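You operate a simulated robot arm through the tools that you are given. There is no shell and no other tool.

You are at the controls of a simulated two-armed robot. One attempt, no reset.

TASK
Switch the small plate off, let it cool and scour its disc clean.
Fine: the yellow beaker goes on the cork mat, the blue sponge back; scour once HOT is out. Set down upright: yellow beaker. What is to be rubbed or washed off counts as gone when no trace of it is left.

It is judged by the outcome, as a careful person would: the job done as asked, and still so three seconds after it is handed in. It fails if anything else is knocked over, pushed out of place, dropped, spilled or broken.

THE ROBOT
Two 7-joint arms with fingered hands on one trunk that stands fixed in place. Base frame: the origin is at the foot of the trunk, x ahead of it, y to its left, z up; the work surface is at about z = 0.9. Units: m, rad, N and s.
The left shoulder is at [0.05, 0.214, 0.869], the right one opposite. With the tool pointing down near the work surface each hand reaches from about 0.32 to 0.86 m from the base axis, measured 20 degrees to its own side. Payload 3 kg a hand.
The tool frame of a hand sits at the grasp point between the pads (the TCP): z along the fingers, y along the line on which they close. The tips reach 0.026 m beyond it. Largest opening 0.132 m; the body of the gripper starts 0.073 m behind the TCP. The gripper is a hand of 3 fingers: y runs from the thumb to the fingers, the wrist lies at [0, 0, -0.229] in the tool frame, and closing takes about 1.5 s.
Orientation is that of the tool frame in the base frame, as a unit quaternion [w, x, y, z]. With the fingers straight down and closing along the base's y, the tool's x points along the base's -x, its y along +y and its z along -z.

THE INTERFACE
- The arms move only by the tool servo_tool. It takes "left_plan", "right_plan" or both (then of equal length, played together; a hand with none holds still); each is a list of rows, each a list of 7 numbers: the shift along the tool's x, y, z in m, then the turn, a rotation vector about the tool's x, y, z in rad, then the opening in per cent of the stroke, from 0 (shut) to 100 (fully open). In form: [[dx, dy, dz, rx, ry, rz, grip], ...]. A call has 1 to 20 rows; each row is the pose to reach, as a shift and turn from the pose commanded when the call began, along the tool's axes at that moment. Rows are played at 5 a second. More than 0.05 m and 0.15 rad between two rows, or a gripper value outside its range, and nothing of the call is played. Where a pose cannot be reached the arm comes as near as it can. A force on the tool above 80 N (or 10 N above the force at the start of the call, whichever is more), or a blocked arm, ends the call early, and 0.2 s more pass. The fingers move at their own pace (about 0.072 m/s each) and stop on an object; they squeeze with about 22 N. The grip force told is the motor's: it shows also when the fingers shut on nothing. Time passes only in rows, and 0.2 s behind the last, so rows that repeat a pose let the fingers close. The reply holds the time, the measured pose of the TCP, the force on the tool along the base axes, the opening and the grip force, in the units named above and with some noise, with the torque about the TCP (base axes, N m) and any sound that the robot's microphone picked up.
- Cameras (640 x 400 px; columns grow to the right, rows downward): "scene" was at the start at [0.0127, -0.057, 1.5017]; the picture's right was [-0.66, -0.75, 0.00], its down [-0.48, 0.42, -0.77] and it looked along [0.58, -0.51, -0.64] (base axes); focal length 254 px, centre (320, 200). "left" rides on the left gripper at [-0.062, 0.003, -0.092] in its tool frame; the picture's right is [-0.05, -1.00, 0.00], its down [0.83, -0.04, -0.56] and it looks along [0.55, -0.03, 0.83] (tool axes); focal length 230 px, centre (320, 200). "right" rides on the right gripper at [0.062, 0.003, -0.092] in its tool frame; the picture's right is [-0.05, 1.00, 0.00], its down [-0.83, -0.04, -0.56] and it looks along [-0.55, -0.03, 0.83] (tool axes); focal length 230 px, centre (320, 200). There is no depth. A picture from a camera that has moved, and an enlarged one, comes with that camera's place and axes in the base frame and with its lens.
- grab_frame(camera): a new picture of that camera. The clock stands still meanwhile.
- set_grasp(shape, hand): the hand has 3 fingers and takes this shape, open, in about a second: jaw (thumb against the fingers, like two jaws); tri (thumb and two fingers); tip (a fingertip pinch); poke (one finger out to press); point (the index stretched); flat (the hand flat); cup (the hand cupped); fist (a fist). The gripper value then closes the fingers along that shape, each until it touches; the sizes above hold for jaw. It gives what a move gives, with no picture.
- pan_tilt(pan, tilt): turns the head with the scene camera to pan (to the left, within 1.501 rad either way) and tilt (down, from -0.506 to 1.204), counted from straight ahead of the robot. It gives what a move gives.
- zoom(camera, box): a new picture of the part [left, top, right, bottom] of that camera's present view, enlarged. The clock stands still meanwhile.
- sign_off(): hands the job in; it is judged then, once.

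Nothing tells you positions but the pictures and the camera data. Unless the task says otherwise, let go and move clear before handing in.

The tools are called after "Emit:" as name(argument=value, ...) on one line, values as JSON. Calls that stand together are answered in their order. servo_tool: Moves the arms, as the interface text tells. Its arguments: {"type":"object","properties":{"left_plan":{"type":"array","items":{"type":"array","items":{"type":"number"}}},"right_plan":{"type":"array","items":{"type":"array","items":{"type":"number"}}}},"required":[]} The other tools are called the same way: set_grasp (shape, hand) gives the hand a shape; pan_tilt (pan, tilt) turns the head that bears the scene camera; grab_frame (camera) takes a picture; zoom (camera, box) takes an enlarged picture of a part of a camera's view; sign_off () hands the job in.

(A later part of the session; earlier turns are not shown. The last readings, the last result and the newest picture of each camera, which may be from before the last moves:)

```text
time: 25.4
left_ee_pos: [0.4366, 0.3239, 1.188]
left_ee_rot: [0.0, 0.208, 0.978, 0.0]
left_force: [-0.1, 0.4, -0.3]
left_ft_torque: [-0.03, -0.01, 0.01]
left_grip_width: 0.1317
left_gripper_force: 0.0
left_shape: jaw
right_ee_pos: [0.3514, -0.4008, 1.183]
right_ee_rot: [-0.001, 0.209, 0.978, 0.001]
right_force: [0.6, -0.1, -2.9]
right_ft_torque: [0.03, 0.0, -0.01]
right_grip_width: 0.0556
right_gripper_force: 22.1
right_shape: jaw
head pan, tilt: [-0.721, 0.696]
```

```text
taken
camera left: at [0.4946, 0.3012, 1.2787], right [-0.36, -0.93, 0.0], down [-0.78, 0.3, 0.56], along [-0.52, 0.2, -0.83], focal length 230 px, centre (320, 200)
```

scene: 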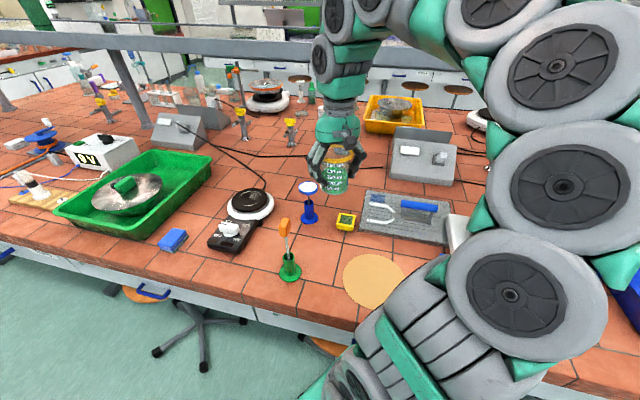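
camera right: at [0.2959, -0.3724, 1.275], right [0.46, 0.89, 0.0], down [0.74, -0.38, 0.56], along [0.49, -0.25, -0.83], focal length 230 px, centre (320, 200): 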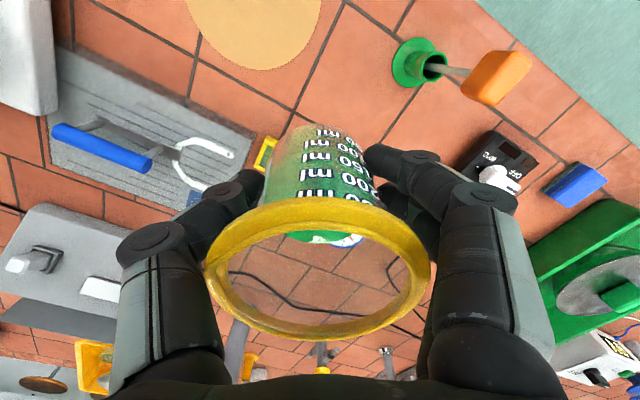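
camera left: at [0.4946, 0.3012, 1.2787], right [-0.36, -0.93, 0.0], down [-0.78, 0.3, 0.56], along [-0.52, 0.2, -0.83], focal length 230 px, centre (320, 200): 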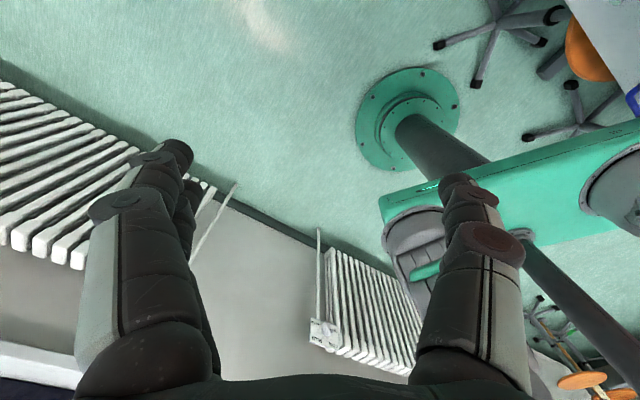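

The elbow rises outward well above the bench, and the mat is centred at about (0.202,-0.418). Moving over it, then I'll verify before lowering.

Emit:
servo_tool(right_plan=[[0.006, -0.004, 0, 0, 0, 0, 20], [0.02, -0.012, 0, 0, 0, 0, 20], [0.037, -0.022, 0, 0, 0, 0, 20], [0.055, -0.033, 0, 0, 0, 0, 20], [0.073, -0.043, 0.01, 0, 0, 0, 20], [0.091, -0.054, 0.02, 0, 0, 0, 20], [0.109, -0.064, 0.03, 0, 0, 0, 20], [0.123, -0.072, 0.045, 0, 0, 0, 20], [0.129, -0.0764, 0.06, 0, 0, 0, 20], [0.129, -0.0764, 0.07, 0, 0, 0, 20], [0.129, -0.0764, 0.07, 0, 0, 0, 20]])

Emit:
grab_frame(camera="right")

Emit:
grab_frame(camera="scene")

```text
time: 27.8
left_ee_pos: [0.4363, 0.3231, 1.1864]
left_ee_rot: [0.001, 0.208, 0.978, 0.0]
left_force: [-0.4, 0.7, 0.5]
left_ft_torque: [0.0, -0.02, 0.0]
left_grip_width: 0.1318
left_gripper_force: 0.1
left_shape: jaw
right_ee_pos: [0.2022, -0.4172, 1.1127]
right_ee_rot: [0.0, 0.209, 0.978, 0.0]
right_force: [0.0, -0.9, -2.3]
right_ft_torque: [0.03, 0.02, 0.0]
right_grip_width: 0.0555
right_gripper_force: 21.7
right_shape: jaw
head pan, tilt: [-0.721, 0.696]
```

```text
taken
camera right: at [0.147, -0.3889, 1.2054], right [0.46, 0.89, 0.0], down [0.74, -0.38, 0.56], along [0.49, -0.25, -0.83], focal length 230 px, centre (320, 200)
```

right: 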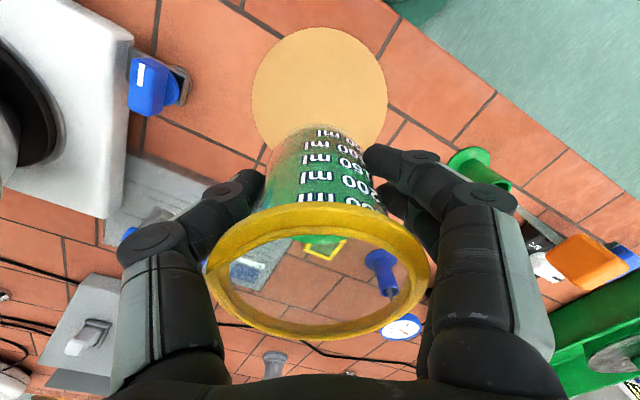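

```text
taken
```

scene: 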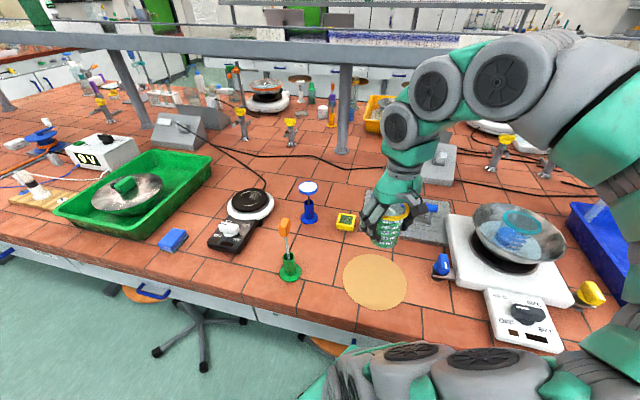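

The hand is right over the mat centre. Lowering the beaker, slower toward the end.

Emit:
servo_tool(right_plan=[[0, 0, 0.01, 0, 0, 0, 20], [0, 0, 0.028, 0, 0, 0, 20], [0, 0, 0.048, 0, 0, 0, 20], [0, 0, 0.068, 0, 0, 0, 20], [0, 0, 0.088, 0, 0, 0, 20], [0, 0, 0.106, 0, 0, 0, 20], [0, 0, 0.12, 0, 0, 0, 20], [0, 0, 0.13, 0, 0, 0, 20], [0, 0, 0.136, 0, 0, 0, 20], [0, 0, 0.136, 0, 0, 0, 20]])

Emit:
grab_frame(camera="right")

Emit:
zoom(camera="scene", box=[300, 190, 460, 330])

```text
time: 30.0
left_ee_pos: [0.4355, 0.3234, 1.187]
left_ee_rot: [-0.001, 0.208, 0.978, 0.0]
left_force: [0.1, 1.1, -0.6]
left_ft_torque: [-0.01, -0.01, -0.02]
left_grip_width: 0.1319
left_gripper_force: 0.0
left_shape: jaw
right_ee_pos: [0.202, -0.4168, 0.978]
right_ee_rot: [0.0, 0.209, 0.978, 0.0]
right_force: [-0.2, 0.3, -1.7]
right_ft_torque: [0.07, 0.0, -0.03]
right_grip_width: 0.0551
right_gripper_force: 21.9
right_shape: jaw
head pan, tilt: [-0.721, 0.696]
```

```text
taken
camera right: at [0.1467, -0.3885, 1.0691], right [0.46, 0.89, 0.0], down [0.74, -0.38, 0.56], along [0.49, -0.25, -0.83], focal length 230 px, centre (320, 200)
```

right: 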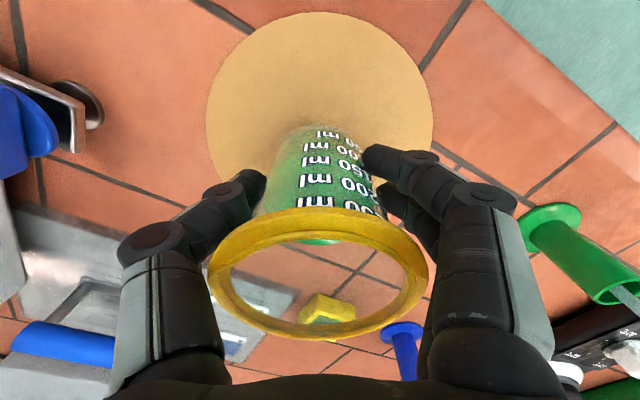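

```text
2.86 times, centred on (380, 260) of scene
camera zoom: at [0.0127, -0.057, 1.5017], right [-0.66, -0.75, 0.0], down [-0.48, 0.42, -0.77], along [0.58, -0.51, -0.64], focal length 727 px, centre (149, 29)
```

zoom: 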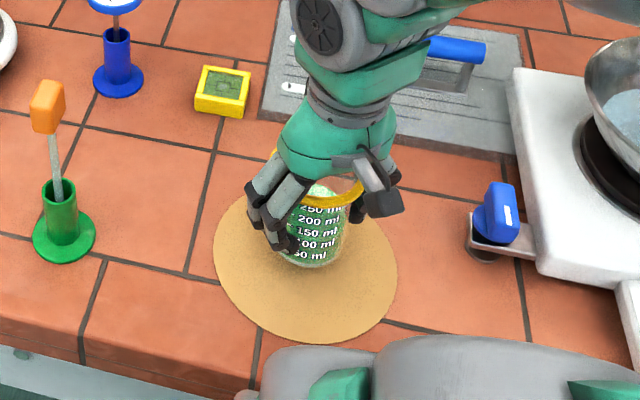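

About 2 cm to go; feeling for contact in small steps.

Emit:
servo_tool(right_plan=[[0, 0, 0.004, 0, 0, 0, 20], [0, 0, 0.008, 0, 0, 0, 20], [0, 0, 0.011, 0, 0, 0, 20], [0, 0, 0.014, 0, 0, 0, 20]])

Emit:
zoom(camera="scene", box=[340, 210, 420, 310])

```text
time: 31.0
left_ee_pos: [0.4371, 0.3243, 1.1868]
left_ee_rot: [0.0, 0.208, 0.978, 0.0]
left_force: [0.2, -0.1, 0.0]
left_ft_torque: [0.0, 0.02, -0.01]
left_grip_width: 0.1321
left_gripper_force: 0.1
left_shape: jaw
right_ee_pos: [0.1983, -0.4087, 0.9711]
right_ee_rot: [-0.008, 0.201, 0.979, 0.012]
right_force: [0.1, 0.2, -2.4]
right_ft_torque: [0.03, 0.04, 0.02]
right_grip_width: 0.0549
right_gripper_force: 21.7
right_shape: jaw
right hand out of reach, approached as far as the arm can: row 2, 3, 4
head pan, tilt: [-0.721, 0.696]
```

```text
4.00 times, centred on (380, 260) of scene
camera zoom: at [0.0127, -0.057, 1.5017], right [-0.66, -0.75, 0.0], down [-0.48, 0.42, -0.77], along [0.58, -0.51, -0.64], focal length 1018 px, centre (80, -40)
```

zoom: 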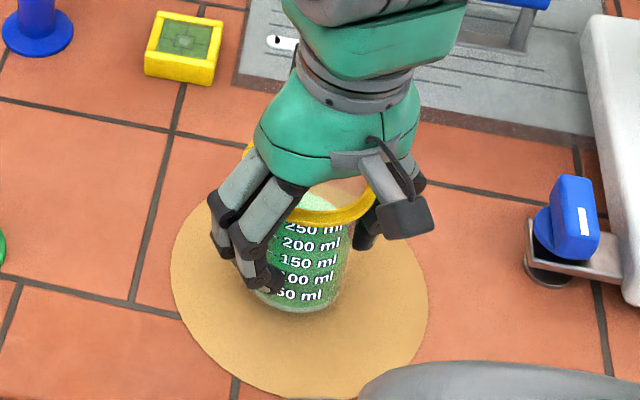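

The arm can't fold lower this close in; the mat reaches outward, so I'll raise a little, level the hand, shift ~3.5 cm outward (still well on the mat), and lower there.

Emit:
servo_tool(right_plan=[[0, 0, -0.006, 0.005, -0.005, 0, 20], [0, 0, -0.014, 0.01, -0.01, 0, 20], [-0.008, -0.004, -0.016, 0.0203, -0.0204, 0, 20], [-0.02, -0.0105, -0.016, 0.0203, -0.0204, 0, 20], [-0.0329, -0.0167, -0.016, 0.0203, -0.0204, 0, 20], [-0.0329, -0.0167, -0.016, 0.0203, -0.0204, 0, 20]])

Emit:
zoom(camera="scene", box=[340, 210, 420, 310])

Emit:
grab_frame(camera="right")

```text
time: 32.4
left_ee_pos: [0.4368, 0.3248, 1.1866]
left_ee_rot: [0.0, 0.208, 0.978, 0.0]
left_force: [0.5, -0.6, 0.8]
left_ft_torque: [0.02, 0.0, 0.03]
left_grip_width: 0.1321
left_gripper_force: 0.0
left_shape: jaw
right_ee_pos: [0.2236, -0.436, 0.9862]
right_ee_rot: [0.008, 0.209, 0.978, -0.013]
right_force: [0.1, -0.2, -2.0]
right_ft_torque: [0.07, 0.06, 0.02]
right_grip_width: 0.0547
right_gripper_force: 22.2
right_shape: jaw
right hand out of reach, approached as far as the arm can: row 1
head pan, tilt: [-0.721, 0.696]
```

```text
4.00 times, centred on (380, 260) of scene
camera zoom: at [0.0127, -0.057, 1.5017], right [-0.66, -0.75, 0.0], down [-0.48, 0.42, -0.77], along [0.58, -0.51, -0.64], focal length 1018 px, centre (80, -40)
```

zoom: 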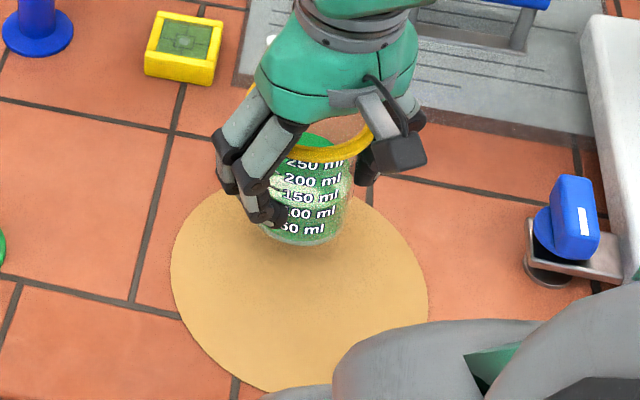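

```text
taken
camera right: at [0.1665, -0.4058, 1.077], right [0.46, 0.89, -0.02], down [0.73, -0.36, 0.57], along [0.5, -0.27, -0.82], focal length 230 px, centre (320, 200)
```

right: 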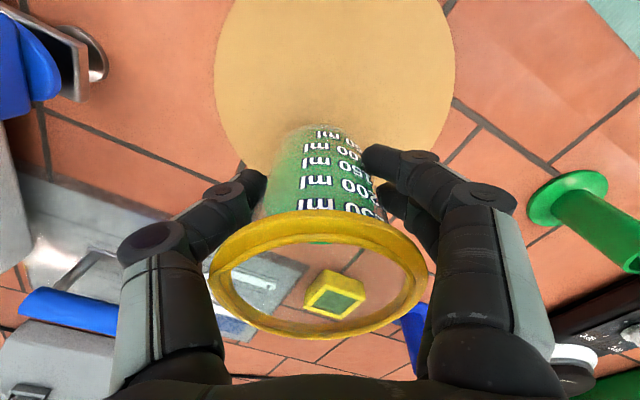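

The hand over-corrected to a slight tilt; levelling it back and lowering a bit.

Emit:
servo_tool(right_plan=[[0, 0, 0, -0.0203, 0.0204, 0, 20], [0, 0, 0.004, -0.0203, 0.0204, 0, 20], [0, 0, 0.009, -0.0203, 0.0204, 0, 20], [0, 0, 0.014, -0.0203, 0.0204, 0, 20], [0, 0, 0.014, -0.0203, 0.0204, 0, 20]])

Emit:
zoom(camera="scene", box=[340, 210, 420, 310])

```text
time: 33.6
left_ee_pos: [0.4366, 0.3244, 1.1867]
left_ee_rot: [0.0, 0.209, 0.978, 0.0]
left_force: [-0.8, -0.1, 0.2]
left_ft_torque: [0.02, 0.04, 0.01]
left_grip_width: 0.1319
left_gripper_force: 0.0
left_shape: jaw
right_ee_pos: [0.2217, -0.4376, 0.973]
right_ee_rot: [0.0, 0.209, 0.978, 0.0]
right_force: [0.3, -0.4, -3.2]
right_ft_torque: [0.02, 0.02, 0.01]
right_grip_width: 0.0544
right_gripper_force: 22.0
right_shape: jaw
head pan, tilt: [-0.721, 0.696]
```

```text
4.00 times, centred on (380, 260) of scene
camera zoom: at [0.0127, -0.057, 1.5017], right [-0.66, -0.75, 0.0], down [-0.48, 0.42, -0.77], along [0.58, -0.51, -0.64], focal length 1018 px, centre (80, -40)
```

zoom: 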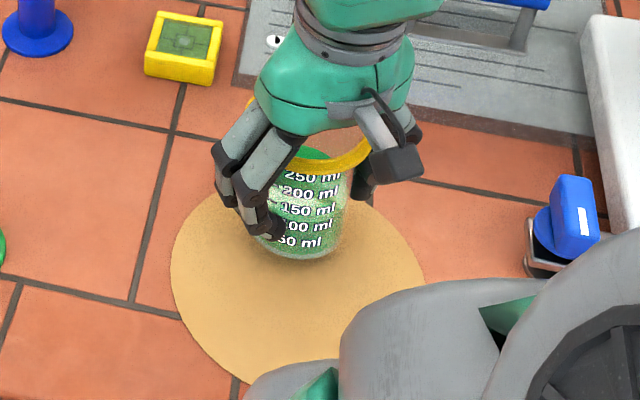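

Level again and within reach. Continuing down in fine steps.

Emit:
servo_tool(right_plan=[[0, 0, 0.003, 0, 0, 0, 20], [0, 0, 0.006, 0, 0, 0, 20], [0, 0, 0.009, 0, 0, 0, 20], [0, 0, 0.009, 0, 0, 0, 20]])

Emit:
zoom(camera="scene", box=[350, 230, 410, 290])

```text
time: 34.6
left_ee_pos: [0.4356, 0.325, 1.1864]
left_ee_rot: [0.0, 0.208, 0.978, 0.0]
left_force: [0.1, -0.1, 0.3]
left_ft_torque: [0.01, -0.03, -0.01]
left_grip_width: 0.1317
left_gripper_force: 0.2
left_shape: jaw
right_ee_pos: [0.2231, -0.4371, 0.9635]
right_ee_rot: [0.001, 0.209, 0.978, 0.0]
right_force: [0.2, -0.2, -1.8]
right_ft_torque: [0.01, 0.05, 0.03]
right_grip_width: 0.0548
right_gripper_force: 22.2
right_shape: jaw
head pan, tilt: [-0.721, 0.696]
```

```text
6.67 times, centred on (380, 260) of scene
camera zoom: at [0.0127, -0.057, 1.5017], right [-0.66, -0.75, 0.0], down [-0.48, 0.42, -0.77], along [0.58, -0.51, -0.64], focal length 1696 px, centre (-80, -200)
```

zoom: 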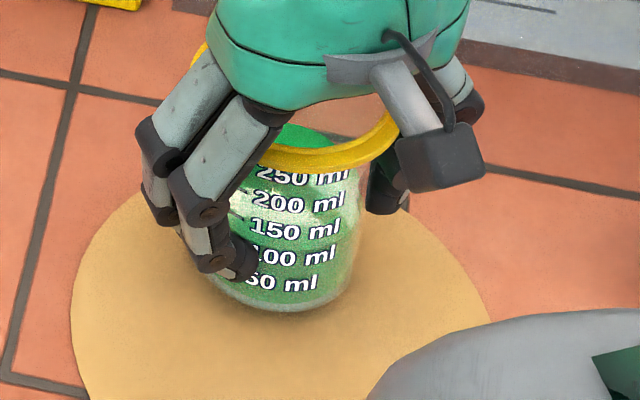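

Emit:
servo_tool(right_plan=[[0, 0, 0.003, 0, 0, 0, 20], [0, 0, 0.005, 0, 0, 0, 20], [0, 0, 0.005, 0, 0, 0, 20]])

Emit:
zoom(camera="scene", box=[350, 230, 410, 290])

```text
time: 35.4
left_ee_pos: [0.4374, 0.3237, 1.1863]
left_ee_rot: [0.0, 0.208, 0.978, 0.001]
left_force: [-0.5, -0.2, 0.3]
left_ft_torque: [-0.04, -0.01, -0.05]
left_grip_width: 0.1319
left_gripper_force: 0.1
left_shape: jaw
right_ee_pos: [0.2233, -0.4371, 0.9578]
right_ee_rot: [-0.001, 0.208, 0.978, 0.0]
right_force: [1.0, 0.2, -1.9]
right_ft_torque: [0.04, 0.04, 0.03]
right_grip_width: 0.0546
right_gripper_force: 22.0
right_shape: jaw
head pan, tilt: [-0.721, 0.696]
```

```text
6.67 times, centred on (380, 260) of scene
camera zoom: at [0.0127, -0.057, 1.5017], right [-0.66, -0.75, 0.0], down [-0.48, 0.42, -0.77], along [0.58, -0.51, -0.64], focal length 1696 px, centre (-80, -200)
```

zoom: 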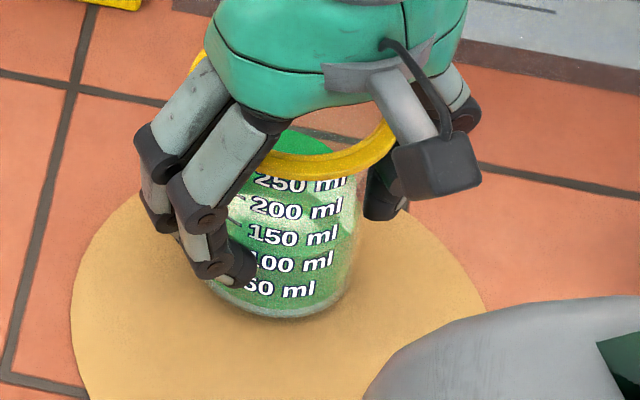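

Emit:
servo_tool(right_plan=[[0, 0, 0.002, 0, 0, 0, 20], [0, 0, 0.004, 0, 0, 0, 20], [0, 0, 0.004, 0, 0, 0, 20]])

Emit:
zoom(camera="scene", box=[350, 230, 410, 290])

```text
time: 36.2
left_ee_pos: [0.4368, 0.3232, 1.1872]
left_ee_rot: [0.0, 0.208, 0.978, 0.0]
left_force: [0.0, -0.2, -0.5]
left_ft_torque: [0.01, 0.03, 0.0]
left_grip_width: 0.1321
left_gripper_force: 0.0
left_shape: jaw
right_ee_pos: [0.224, -0.4384, 0.9543]
right_ee_rot: [0.001, 0.208, 0.978, 0.0]
right_force: [0.7, 1.1, -2.2]
right_ft_torque: [0.0, -0.04, -0.02]
right_grip_width: 0.0547
right_gripper_force: 22.0
right_shape: jaw
head pan, tilt: [-0.721, 0.696]
```

```text
6.67 times, centred on (380, 260) of scene
camera zoom: at [0.0127, -0.057, 1.5017], right [-0.66, -0.75, 0.0], down [-0.48, 0.42, -0.77], along [0.58, -0.51, -0.64], focal length 1696 px, centre (-80, -200)
```

zoom: 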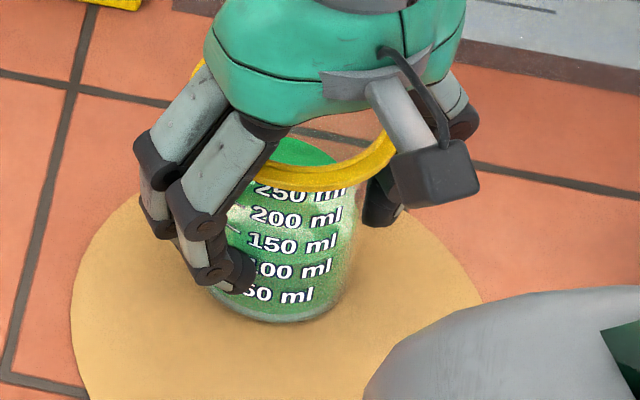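

About 5–7 mm remain by my projection; continuing.

Emit:
servo_tool(right_plan=[[0, 0, 0.002, 0, 0, 0, 20], [0, 0, 0.004, 0, 0, 0, 20], [0, 0, 0.004, 0, 0, 0, 20]])

Emit:
zoom(camera="scene", box=[350, 230, 410, 290])

```text
time: 37.0
left_ee_pos: [0.4363, 0.3239, 1.1872]
left_ee_rot: [0.0, 0.208, 0.978, 0.0]
left_force: [0.3, 0.2, 0.1]
left_ft_torque: [0.04, 0.02, 0.0]
left_grip_width: 0.1321
left_gripper_force: 0.0
left_shape: jaw
right_ee_pos: [0.2234, -0.4386, 0.9503]
right_ee_rot: [0.0, 0.209, 0.978, 0.0]
right_force: [-1.3, -1.0, 14.2]
right_ft_torque: [-0.09, -0.1, -0.01]
right_grip_width: 0.0545
right_gripper_force: 22.4
right_shape: jaw
head pan, tilt: [-0.721, 0.696]
```

```text
6.67 times, centred on (380, 260) of scene
camera zoom: at [0.0126, -0.0569, 1.5017], right [-0.66, -0.75, 0.0], down [-0.48, 0.42, -0.77], along [0.58, -0.51, -0.64], focal length 1696 px, centre (-80, -200)
```

zoom: 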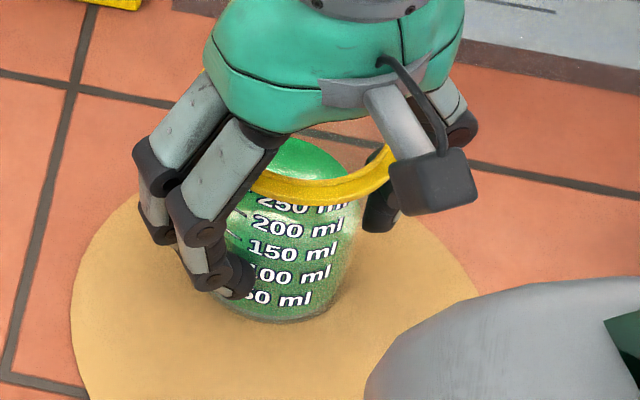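

Contact (14 N up). Easing off 1 mm, opening slowly, then checking.

Emit:
servo_tool(right_plan=[[0, 0, -0.001, 0, 0, 0, 20], [0, 0, -0.001, 0, 0, 0, 44], [0, 0, -0.001, 0, 0, 0, 48], [0, 0, -0.001, 0, 0, 0, 56], [0, 0, -0.001, 0, 0, 0, 66], [0, 0, -0.001, 0, 0, 0, 80], [0, 0, -0.001, 0, 0, 0, 95], [0, 0, -0.001, 0, 0, 0, 100], [0, 0, -0.001, 0, 0, 0, 100]])

Emit:
zoom(camera="scene", box=[350, 230, 410, 290])

Emit:
grab_frame(camera="right")

```text
time: 39.0
left_ee_pos: [0.4371, 0.3241, 1.1868]
left_ee_rot: [0.001, 0.208, 0.978, 0.001]
left_force: [0.3, -1.1, -0.4]
left_ft_torque: [-0.01, 0.02, 0.0]
left_grip_width: 0.1319
left_gripper_force: 0.0
left_shape: jaw
right_ee_pos: [0.2237, -0.4369, 0.951]
right_ee_rot: [-0.001, 0.209, 0.978, 0.0]
right_force: [-0.3, 0.4, 0.3]
right_ft_torque: [0.02, 0.01, 0.0]
right_grip_width: 0.1317
right_gripper_force: 0.1
right_shape: jaw
head pan, tilt: [-0.721, 0.696]
```

```text
6.67 times, centred on (380, 260) of scene
camera zoom: at [0.0127, -0.057, 1.5017], right [-0.66, -0.75, 0.0], down [-0.48, 0.42, -0.77], along [0.58, -0.51, -0.64], focal length 1696 px, centre (-80, -200)
```

zoom: 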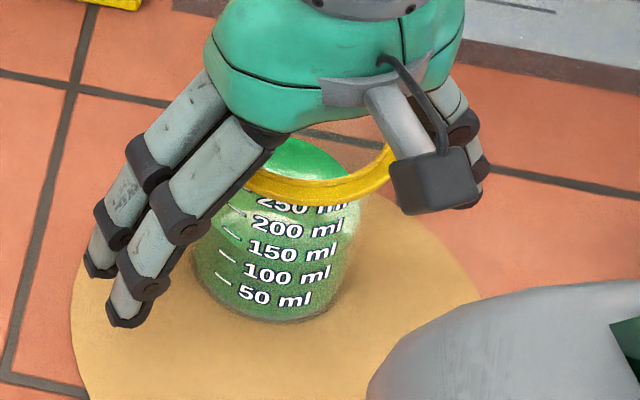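

```text
taken
camera right: at [0.1678, -0.4088, 1.0433], right [0.46, 0.89, 0.0], down [0.74, -0.38, 0.56], along [0.49, -0.25, -0.83], focal length 230 px, centre (320, 200)
```

right: 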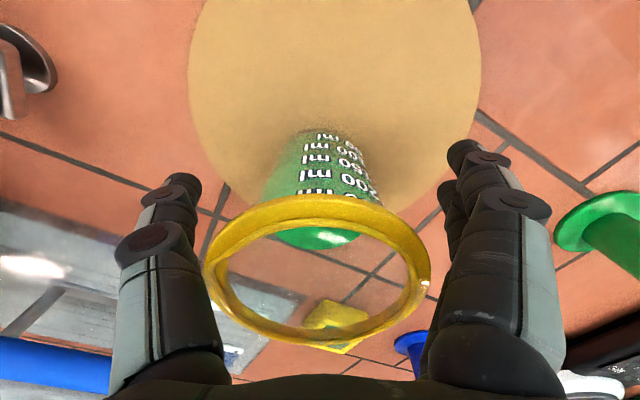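

The beaker stands upright on the mat. Lifting straight up and checking its placement.

Emit:
servo_tool(right_plan=[[0, 0, -0.015, 0, 0, 0, 100], [0, 0, -0.04, 0, 0, 0, 100], [0, 0, -0.07, 0, 0, 0, 100], [0, 0, -0.1, 0, 0, 0, 100], [0, 0, -0.13, 0, 0, 0, 100], [0, 0, -0.165, 0, 0, 0, 100], [0, 0, -0.2, 0, 0, 0, 100], [0, 0, -0.2, 0, 0, 0, 100]])

Emit:
grab_frame(camera="scene")

Emit:
zoom(camera="scene", box=[180, 150, 300, 270])

Emit:
grab_frame(camera="right")

```text
time: 40.8
left_ee_pos: [0.4367, 0.3232, 1.1863]
left_ee_rot: [0.0, 0.207, 0.978, 0.001]
left_force: [-0.4, 0.2, -0.9]
left_ft_torque: [0.02, 0.03, 0.02]
left_grip_width: 0.1319
left_gripper_force: 0.0
left_shape: jaw
right_ee_pos: [0.2228, -0.4381, 1.1529]
right_ee_rot: [0.0, 0.209, 0.978, -0.001]
right_force: [0.6, 0.7, 0.3]
right_ft_torque: [-0.02, 0.02, -0.01]
right_grip_width: 0.1319
right_gripper_force: 0.2
right_shape: jaw
head pan, tilt: [-0.721, 0.696]
```

```text
taken
```

scene: 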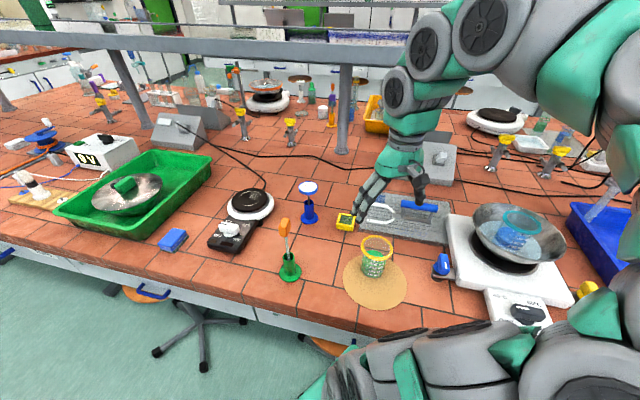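

```text
3.33 times, centred on (240, 210) of scene
camera zoom: at [0.0127, -0.057, 1.5017], right [-0.66, -0.75, 0.0], down [-0.48, 0.42, -0.77], along [0.58, -0.51, -0.64], focal length 848 px, centre (587, 167)
```

zoom: 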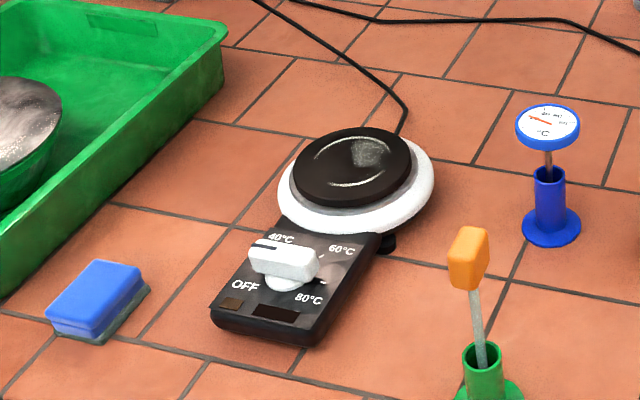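

```text
taken
camera right: at [0.1669, -0.4089, 1.2442], right [0.46, 0.89, 0.0], down [0.74, -0.38, 0.56], along [0.49, -0.25, -0.83], focal length 230 px, centre (320, 200)
```

right: 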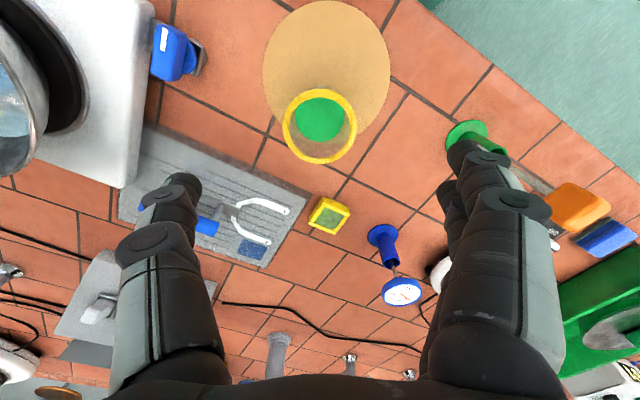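

Emit:
zoom(camera="scene", box=[220, 180, 280, 230])

Emit:
zoom(camera="scene", box=[335, 225, 415, 310])

Emit:
zoom(camera="scene", box=[150, 215, 210, 265])

```text
8.00 times, centred on (250, 205) of scene
camera zoom: at [0.0127, -0.057, 1.5017], right [-0.66, -0.75, 0.0], down [-0.48, 0.42, -0.77], along [0.58, -0.51, -0.64], focal length 2036 px, centre (880, 160)
```

zoom: 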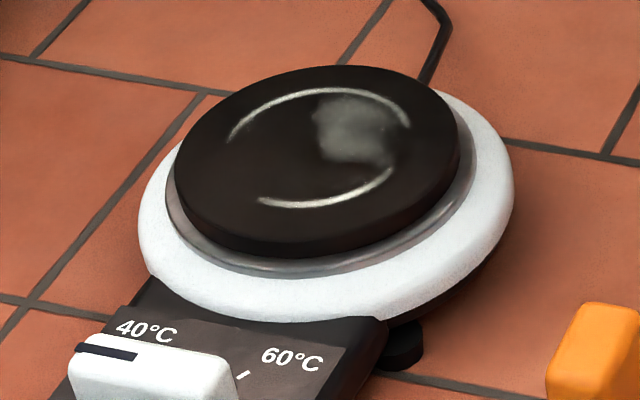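

```text
4.71 times, centred on (375, 268) of scene
camera zoom: at [0.0127, -0.057, 1.5017], right [-0.66, -0.75, 0.0], down [-0.48, 0.42, -0.77], along [0.58, -0.51, -0.64], focal length 1197 px, centre (61, -118)
```

zoom: 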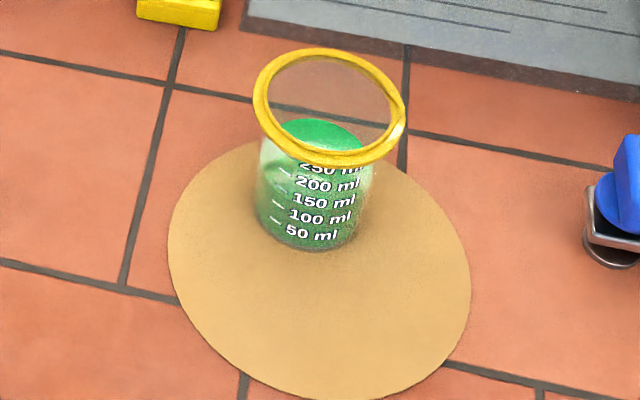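

```text
8.00 times, centred on (180, 240) of scene
camera zoom: at [0.0127, -0.057, 1.5017], right [-0.66, -0.75, 0.0], down [-0.48, 0.42, -0.77], along [0.58, -0.51, -0.64], focal length 2036 px, centre (1440, -120)
```

zoom: 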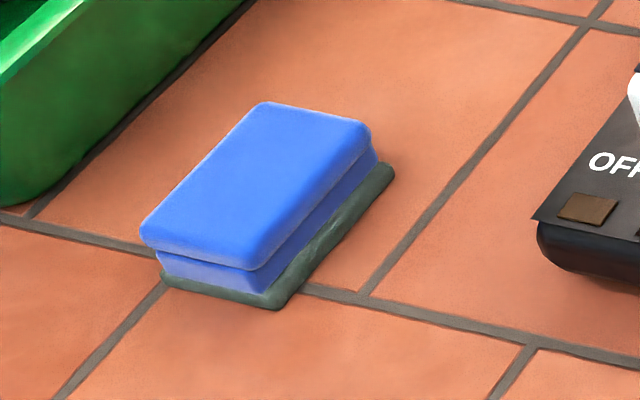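

The beaker sits on the mat, HOT and power lamps are out, and the disc has a stain ring plus a patch. Next I fetch the sponge at about (0.681,-0.064), going high over the spatula, with jaws turned across its short side.

Emit:
servo_tool(right_plan=[[-0.008, 0.016, -0.025, 0, 0, 0, 100], [-0.02, 0.04, -0.048, 0, 0, 0, 100], [-0.035, 0.07, -0.066, 0, 0, 0, 100], [-0.052, 0.104, -0.077, 0, 0, 0, 90], [-0.07, 0.14, -0.077, 0, 0, 0, 80], [-0.088, 0.176, -0.077, 0, 0, 0, 65], [-0.114, 0.2275, -0.077, 0, 0, 0, 65], [-0.129, 0.258, -0.07, 0, 0, 0.054, 65], [-0.144, 0.288, -0.058, 0, 0, 0.108, 65], [-0.159, 0.318, -0.046, 0, 0, 0.162, 65], [-0.174, 0.348, -0.034, 0, 0, 0.216, 65], [-0.189, 0.378, -0.02, 0, 0, 0.27, 65], [-0.204, 0.408, -0.006, 0, 0, 0.324, 65], [-0.219, 0.438, 0.008, 0, 0, 0.378, 65], [-0.234, 0.468, 0.022, 0, 0, 0.432, 65], [-0.249, 0.498, 0.036, 0, 0, 0.486, 65], [-0.2651, 0.5288, 0.05, 0, 0, 0.54, 65], [-0.2651, 0.5288, 0.053, 0, 0, 0.54, 65], [-0.2651, 0.5288, 0.053, 0, 0, 0.54, 65]])

Emit:
grab_frame(camera="right")

Emit:
grab_frame(camera="scene")

```text
refused: row 7 steps farther than a row can; nothing moved
```

```text
taken
camera right: at [0.1669, -0.4089, 1.2442], right [0.46, 0.89, 0.0], down [0.74, -0.38, 0.56], along [0.49, -0.25, -0.83], focal length 230 px, centre (320, 200)
```

right: 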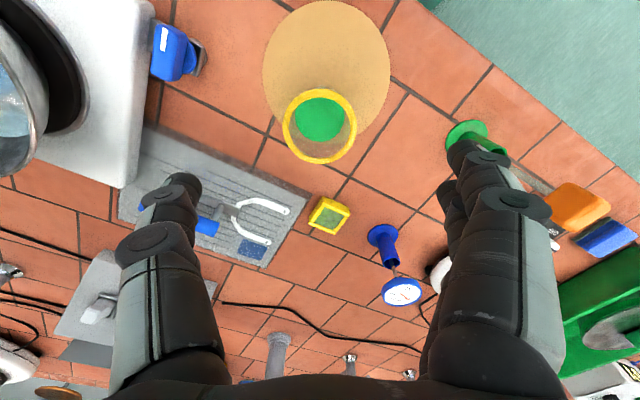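

```text
taken
```

scene: 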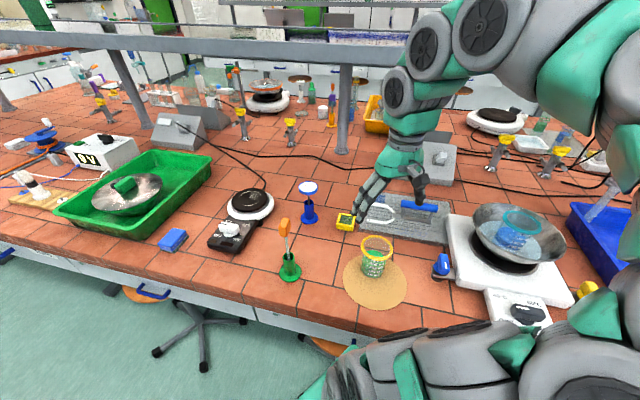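

One step was too long; resending with it split.

Emit:
servo_tool(right_plan=[[-0.008, 0.016, -0.025, 0, 0, 0, 100], [-0.02, 0.04, -0.048, 0, 0, 0, 100], [-0.035, 0.07, -0.066, 0, 0, 0, 100], [-0.052, 0.104, -0.077, 0, 0, 0, 90], [-0.07, 0.14, -0.077, 0, 0, 0, 80], [-0.087, 0.174, -0.077, 0, 0, 0, 65], [-0.101, 0.202, -0.077, 0, 0, 0, 65], [-0.115, 0.23, -0.077, 0, 0, 0, 65], [-0.129, 0.258, -0.07, 0, 0, 0.054, 65], [-0.144, 0.288, -0.058, 0, 0, 0.108, 65], [-0.159, 0.318, -0.046, 0, 0, 0.162, 65], [-0.174, 0.348, -0.034, 0, 0, 0.216, 65], [-0.189, 0.378, -0.02, 0, 0, 0.27, 65], [-0.204, 0.408, -0.006, 0, 0, 0.324, 65], [-0.219, 0.438, 0.008, 0, 0, 0.378, 65], [-0.234, 0.468, 0.022, 0, 0, 0.432, 65], [-0.249, 0.498, 0.036, 0, 0, 0.486, 65], [-0.2651, 0.5288, 0.05, 0, 0, 0.54, 65], [-0.2651, 0.5288, 0.053, 0, 0, 0.54, 65], [-0.2651, 0.5288, 0.053, 0, 0, 0.54, 65]])

Emit:
grab_frame(camera="right")

Emit:
grab_frame(camera="scene")

```text
time: 45.0
left_ee_pos: [0.4367, 0.3231, 1.1864]
left_ee_rot: [0.0, 0.207, 0.978, 0.0]
left_force: [-0.1, 0.6, 0.2]
left_ft_torque: [-0.01, -0.02, -0.02]
left_grip_width: 0.1321
left_gripper_force: 0.1
left_shape: jaw
right_ee_pos: [0.6831, -0.0636, 1.0984]
right_ee_rot: [0.0, 0.462, 0.887, 0.0]
right_force: [-0.8, -0.9, -0.8]
right_ft_torque: [0.0, 0.01, 0.02]
right_grip_width: 0.0864
right_gripper_force: 0.0
right_shape: jaw
head pan, tilt: [-0.721, 0.696]
```

```text
taken
camera right: at [0.648, -0.0101, 1.1902], right [0.85, 0.53, 0.0], down [0.44, -0.71, 0.55], along [0.29, -0.47, -0.83], focal length 230 px, centre (320, 200)
```

right: 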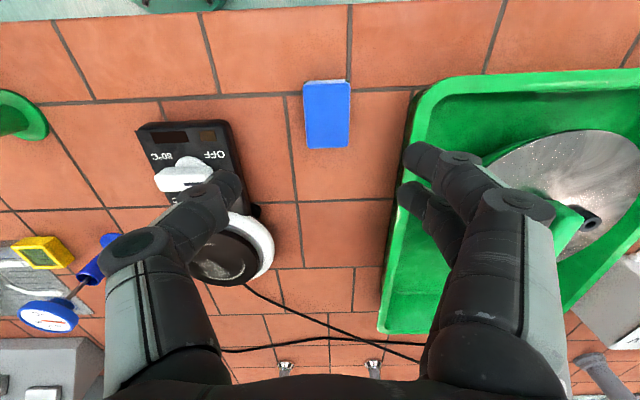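

```text
taken
```

scene: 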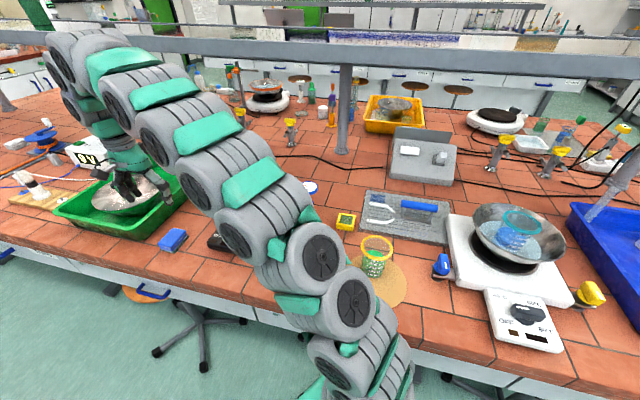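

Emit:
zoom(camera="right", box=[280, 70, 380, 160])

Emit:
zoom(camera="right", box=[180, 180, 300, 300])

```text
4.44 times, centred on (330, 115) of right
camera zoom: at [0.648, -0.0101, 1.1902], right [0.85, 0.53, 0.0], down [0.44, -0.71, 0.55], along [0.29, -0.47, -0.83], focal length 1022 px, centre (276, 578)
```

zoom: 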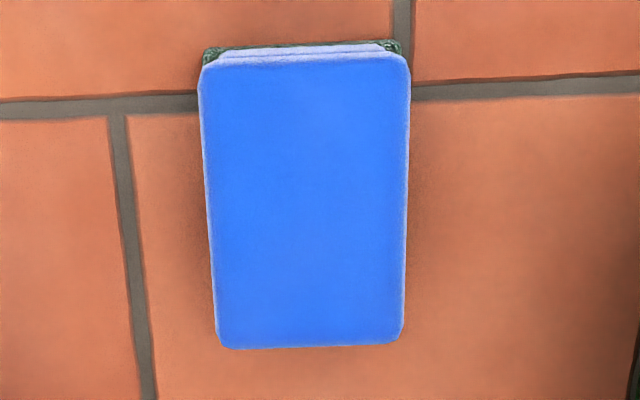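

```text
3.33 times, centred on (240, 240) of right
camera zoom: at [0.648, -0.0101, 1.1902], right [0.85, 0.53, 0.0], down [0.44, -0.71, 0.55], along [0.29, -0.47, -0.83], focal length 767 px, centre (587, 67)
```

zoom: 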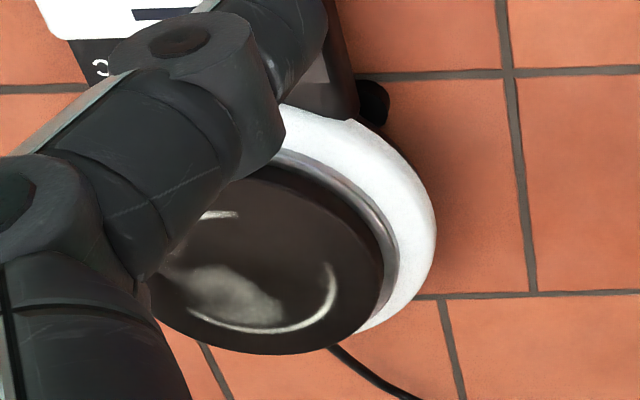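

The sponge is precisely aligned with the jaws; its centre is at (0.691,-0.0625), top z≈0.925. Correcting by a few mm and descending part-way.

Emit:
servo_tool(right_plan=[[-0.0035, 0.0073, 0.03, 0, 0, 0, 65], [-0.0035, 0.0073, 0.065, 0, 0, 0, 65], [-0.0035, 0.0073, 0.1, 0, 0, 0, 65], [-0.0035, 0.0073, 0.125, 0, 0, 0, 65], [-0.0035, 0.0073, 0.125, 0, 0, 0, 65]])

Emit:
grab_frame(camera="right")

Emit:
zoom(camera="scene", box=[110, 180, 230, 280])

```text
time: 46.2
left_ee_pos: [0.4367, 0.3231, 1.1878]
left_ee_rot: [0.0, 0.209, 0.978, 0.0]
left_force: [0.1, -0.4, -0.1]
left_ft_torque: [-0.02, -0.01, 0.02]
left_grip_width: 0.1318
left_gripper_force: 0.1
left_shape: jaw
right_ee_pos: [0.6873, -0.0613, 0.9729]
right_ee_rot: [-0.001, 0.461, 0.887, 0.0]
right_force: [0.4, -0.1, -0.7]
right_ft_torque: [0.0, 0.02, -0.03]
right_grip_width: 0.0861
right_gripper_force: 0.0
right_shape: jaw
head pan, tilt: [-0.721, 0.696]
```

```text
taken
camera right: at [0.6554, -0.0088, 1.0652], right [0.85, 0.53, 0.0], down [0.44, -0.71, 0.56], along [0.29, -0.47, -0.83], focal length 230 px, centre (320, 200)
```

right: 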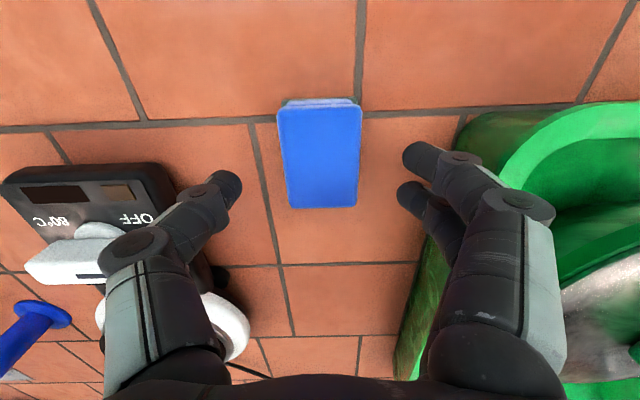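

```text
4.00 times, centred on (170, 230) of scene
camera zoom: at [0.0127, -0.057, 1.5017], right [-0.66, -0.75, 0.0], down [-0.48, 0.42, -0.77], along [0.58, -0.51, -0.64], focal length 1018 px, centre (920, 80)
```

zoom: 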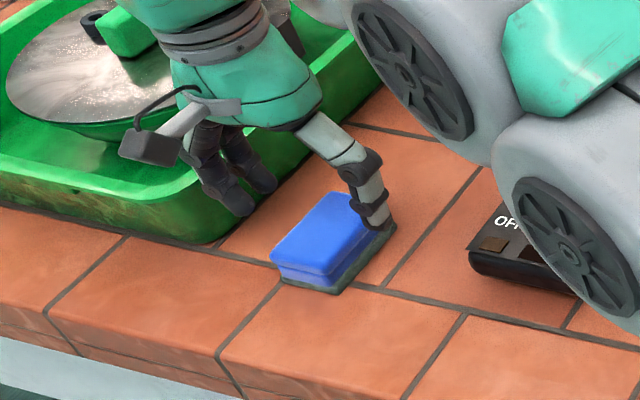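

Centred between the fingers with clearance to the tray. Descending to grip height.

Emit:
servo_tool(right_plan=[[0, 0, 0.012, 0, 0, 0, 58], [0, 0, 0.024, 0, 0, 0, 58], [0, 0, 0.032, 0, 0, 0, 58], [0, 0, 0.036, 0, 0, 0, 58], [0, 0, 0.036, 0, 0, 0, 58]])

Emit:
zoom(camera="scene", box=[130, 200, 210, 270])

Emit:
grab_frame(camera="right")

```text
time: 47.4
left_ee_pos: [0.4356, 0.3228, 1.1863]
left_ee_rot: [0.0, 0.208, 0.978, 0.001]
left_force: [-0.3, 0.1, -0.4]
left_ft_torque: [0.01, -0.01, -0.01]
left_grip_width: 0.132
left_gripper_force: 0.1
left_shape: jaw
right_ee_pos: [0.689, -0.0627, 0.9384]
right_ee_rot: [0.0, 0.462, 0.887, -0.001]
right_force: [0.1, 0.3, 0.3]
right_ft_torque: [-0.03, -0.02, 0.03]
right_grip_width: 0.0772
right_gripper_force: 0.0
right_shape: jaw
head pan, tilt: [-0.721, 0.696]
```

```text
5.71 times, centred on (170, 235) of scene
camera zoom: at [0.0127, -0.057, 1.5017], right [-0.66, -0.75, 0.0], down [-0.48, 0.42, -0.77], along [0.58, -0.51, -0.64], focal length 1454 px, centre (1177, 0)
```

zoom: 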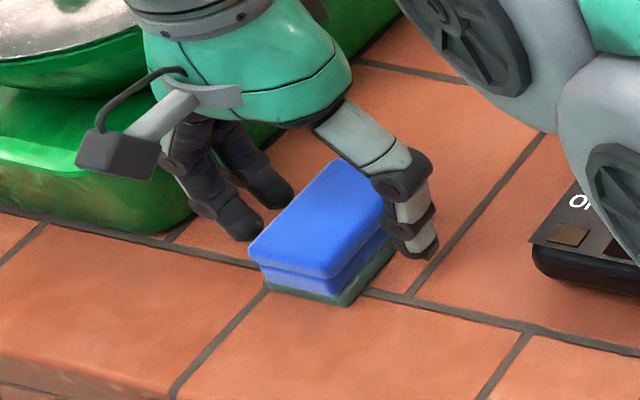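

```text
taken
camera right: at [0.6558, -0.0093, 1.0297], right [0.85, 0.53, 0.0], down [0.44, -0.71, 0.56], along [0.29, -0.47, -0.83], focal length 230 px, centre (320, 200)
```

right: 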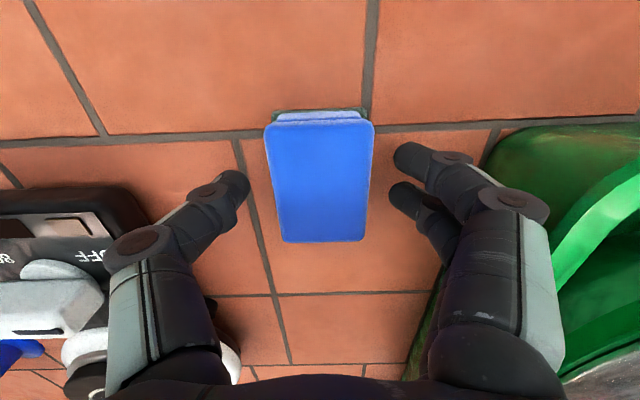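

Closing on the sponge.

Emit:
servo_tool(right_plan=[[0, 0, 0, 0, 0, 0, 48], [0, 0, 0, 0, 0, 0, 40], [0, 0, 0, 0, 0, 0, 32], [0, 0, 0, 0, 0, 0, 20], [0, 0, 0, 0, 0, 0, 10], [0, 0, 0, 0, 0, 0, 10]])

Emit:
grab_frame(camera="right")

Emit:
zoom(camera="scene", box=[130, 200, 210, 270])

```text
time: 48.8
left_ee_pos: [0.4362, 0.3238, 1.1863]
left_ee_rot: [0.001, 0.207, 0.978, 0.0]
left_force: [1.2, 0.3, -0.9]
left_ft_torque: [0.0, -0.01, 0.03]
left_grip_width: 0.1319
left_gripper_force: 0.1
left_shape: jaw
right_ee_pos: [0.6875, -0.0631, 0.9382]
right_ee_rot: [-0.001, 0.461, 0.887, 0.0]
right_force: [-1.4, -0.8, -0.1]
right_ft_torque: [-0.01, -0.02, -0.02]
right_grip_width: 0.0441
right_gripper_force: 22.0
right_shape: jaw
head pan, tilt: [-0.721, 0.696]
```

```text
taken
camera right: at [0.6557, -0.0093, 1.0297], right [0.85, 0.53, 0.0], down [0.44, -0.71, 0.56], along [0.29, -0.47, -0.83], focal length 230 px, centre (320, 200)
```

right: 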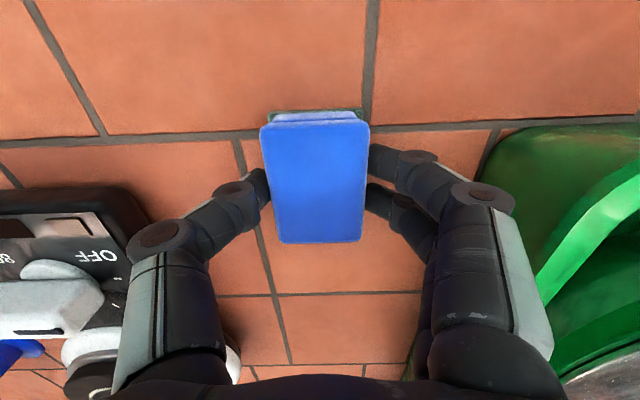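

```text
5.71 times, centred on (170, 235) of scene
camera zoom: at [0.0127, -0.057, 1.5017], right [-0.66, -0.75, 0.0], down [-0.48, 0.42, -0.77], along [0.58, -0.51, -0.64], focal length 1454 px, centre (1177, 0)
```

zoom: 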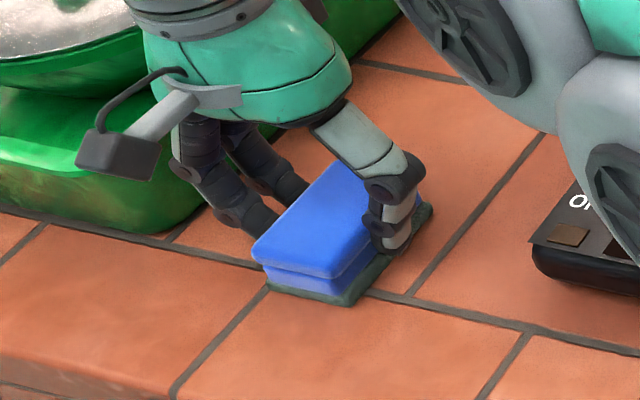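

Sponge gripped (width 0.044). Lifting it and carrying it over the disc at (0.651,-0.308), staying above the knob.

Emit:
servo_tool(right_plan=[[0, 0, -0.015, 0, 0, 0, 10], [0, 0, -0.04, 0, 0, 0, 10], [0, 0, -0.07, 0, 0, 0, 10], [0, 0, -0.1, 0, 0, 0, 10], [0, 0, -0.115, 0, 0, 0, 10], [-0.02, -0.019, -0.115, 0, 0, 0, 10], [-0.044, -0.042, -0.115, 0, 0, 0, 10], [-0.068, -0.0645, -0.115, 0, 0, 0, 10], [-0.092, -0.0875, -0.115, 0, 0, 0, 10], [-0.116, -0.11, -0.115, 0, 0, 0, 10], [-0.14, -0.133, -0.115, 0, 0, 0, 10], [-0.164, -0.156, -0.115, 0, 0, 0, 10], [-0.1796, -0.1708, -0.115, 0, 0, 0, 10], [-0.1796, -0.1708, -0.115, 0, 0, 0, 10]])

Emit:
grab_frame(camera="right")

Emit:
zoom(camera="scene", box=[190, 140, 310, 250])

```text
time: 51.8
left_ee_pos: [0.4368, 0.325, 1.1862]
left_ee_rot: [0.0, 0.208, 0.978, 0.0]
left_force: [0.2, -0.6, -0.7]
left_ft_torque: [0.01, -0.02, 0.01]
left_grip_width: 0.1319
left_gripper_force: 0.0
left_shape: jaw
right_ee_pos: [0.6519, -0.3067, 1.0516]
right_ee_rot: [0.001, 0.461, 0.888, 0.0]
right_force: [0.2, 0.4, 0.1]
right_ft_torque: [0.01, -0.01, 0.0]
right_grip_width: 0.044
right_gripper_force: 21.3
right_shape: jaw
head pan, tilt: [-0.721, 0.696]
```

```text
taken
camera right: at [0.6192, -0.2537, 1.1439], right [0.85, 0.53, 0.0], down [0.44, -0.71, 0.56], along [0.29, -0.47, -0.83], focal length 230 px, centre (320, 200)
```

right: 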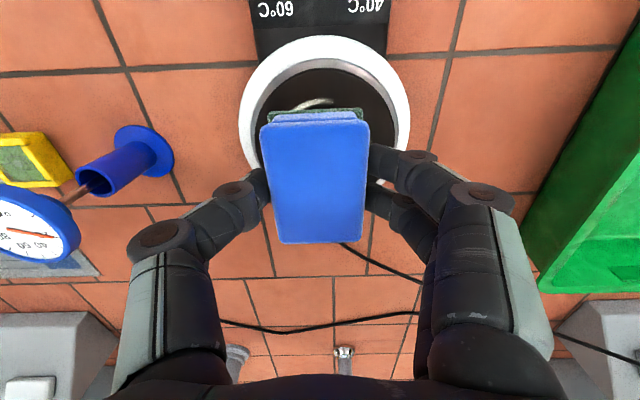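

```text
3.64 times, centred on (250, 195) of scene
camera zoom: at [0.0127, -0.057, 1.5017], right [-0.66, -0.75, 0.0], down [-0.48, 0.42, -0.77], along [0.58, -0.51, -0.64], focal length 925 px, centre (574, 218)
```

zoom: 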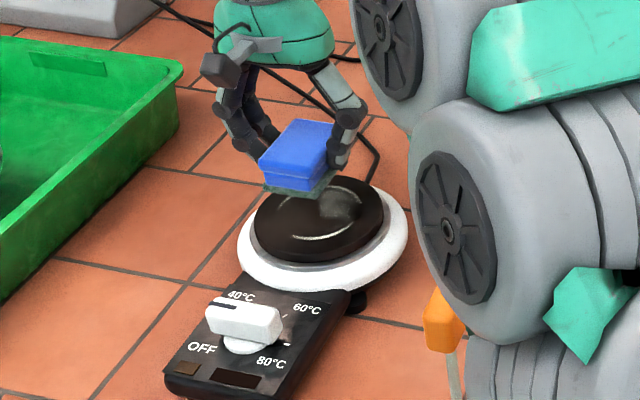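

The disc centre is a few mm further (tool −x, +y). Lowering the sponge over it, then feeling for contact.

Emit:
servo_tool(right_plan=[[-0.003, 0.004, 0.015, 0, 0, 0, 10], [-0.003, 0.004, 0.03, 0, 0, 0, 10], [-0.003, 0.004, 0.04, 0, 0, 0, 10], [-0.003, 0.004, 0.045, 0, 0, 0, 10], [-0.003, 0.004, 0.045, 0, 0, 0, 10]])

Emit:
zoom(camera="scene", box=[210, 165, 280, 225])

Emit:
grab_frame(camera="right")

```text
time: 53.0
left_ee_pos: [0.4361, 0.3237, 1.1872]
left_ee_rot: [0.0, 0.208, 0.978, 0.0]
left_force: [-0.1, -1.0, -0.2]
left_ft_torque: [0.01, 0.0, 0.01]
left_grip_width: 0.1317
left_gripper_force: 0.2
left_shape: jaw
right_ee_pos: [0.6571, -0.3077, 1.0078]
right_ee_rot: [0.0, 0.461, 0.887, 0.0]
right_force: [-0.4, -0.1, 0.3]
right_ft_torque: [0.02, 0.03, 0.04]
right_grip_width: 0.0439
right_gripper_force: 22.0
right_shape: jaw
head pan, tilt: [-0.721, 0.696]
```

```text
6.67 times, centred on (245, 195) of scene
camera zoom: at [0.0127, -0.057, 1.5017], right [-0.66, -0.75, 0.0], down [-0.48, 0.42, -0.77], along [0.58, -0.51, -0.64], focal length 1696 px, centre (820, 233)
```

zoom: 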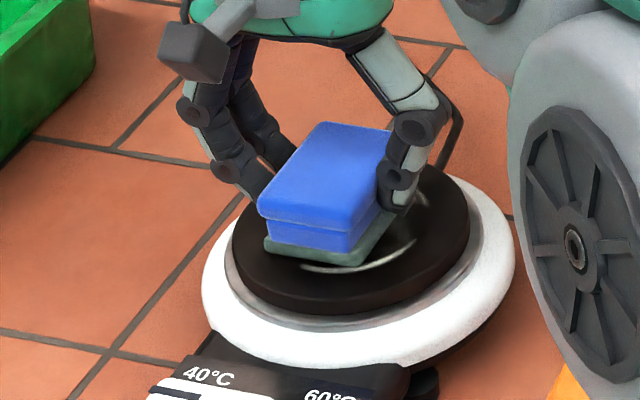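

```text
taken
camera right: at [0.6241, -0.2543, 1.099], right [0.85, 0.53, 0.0], down [0.44, -0.71, 0.56], along [0.29, -0.47, -0.83], focal length 230 px, centre (320, 200)
```

right: 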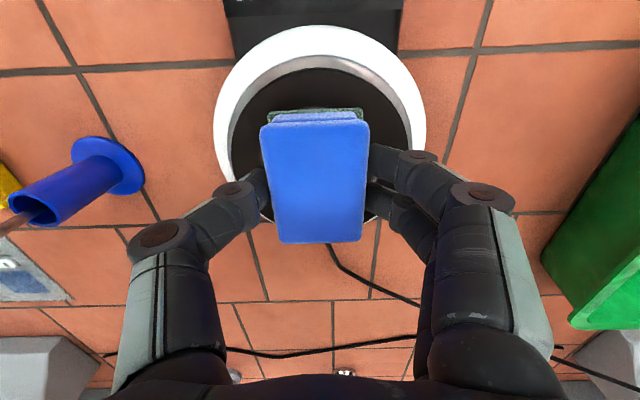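

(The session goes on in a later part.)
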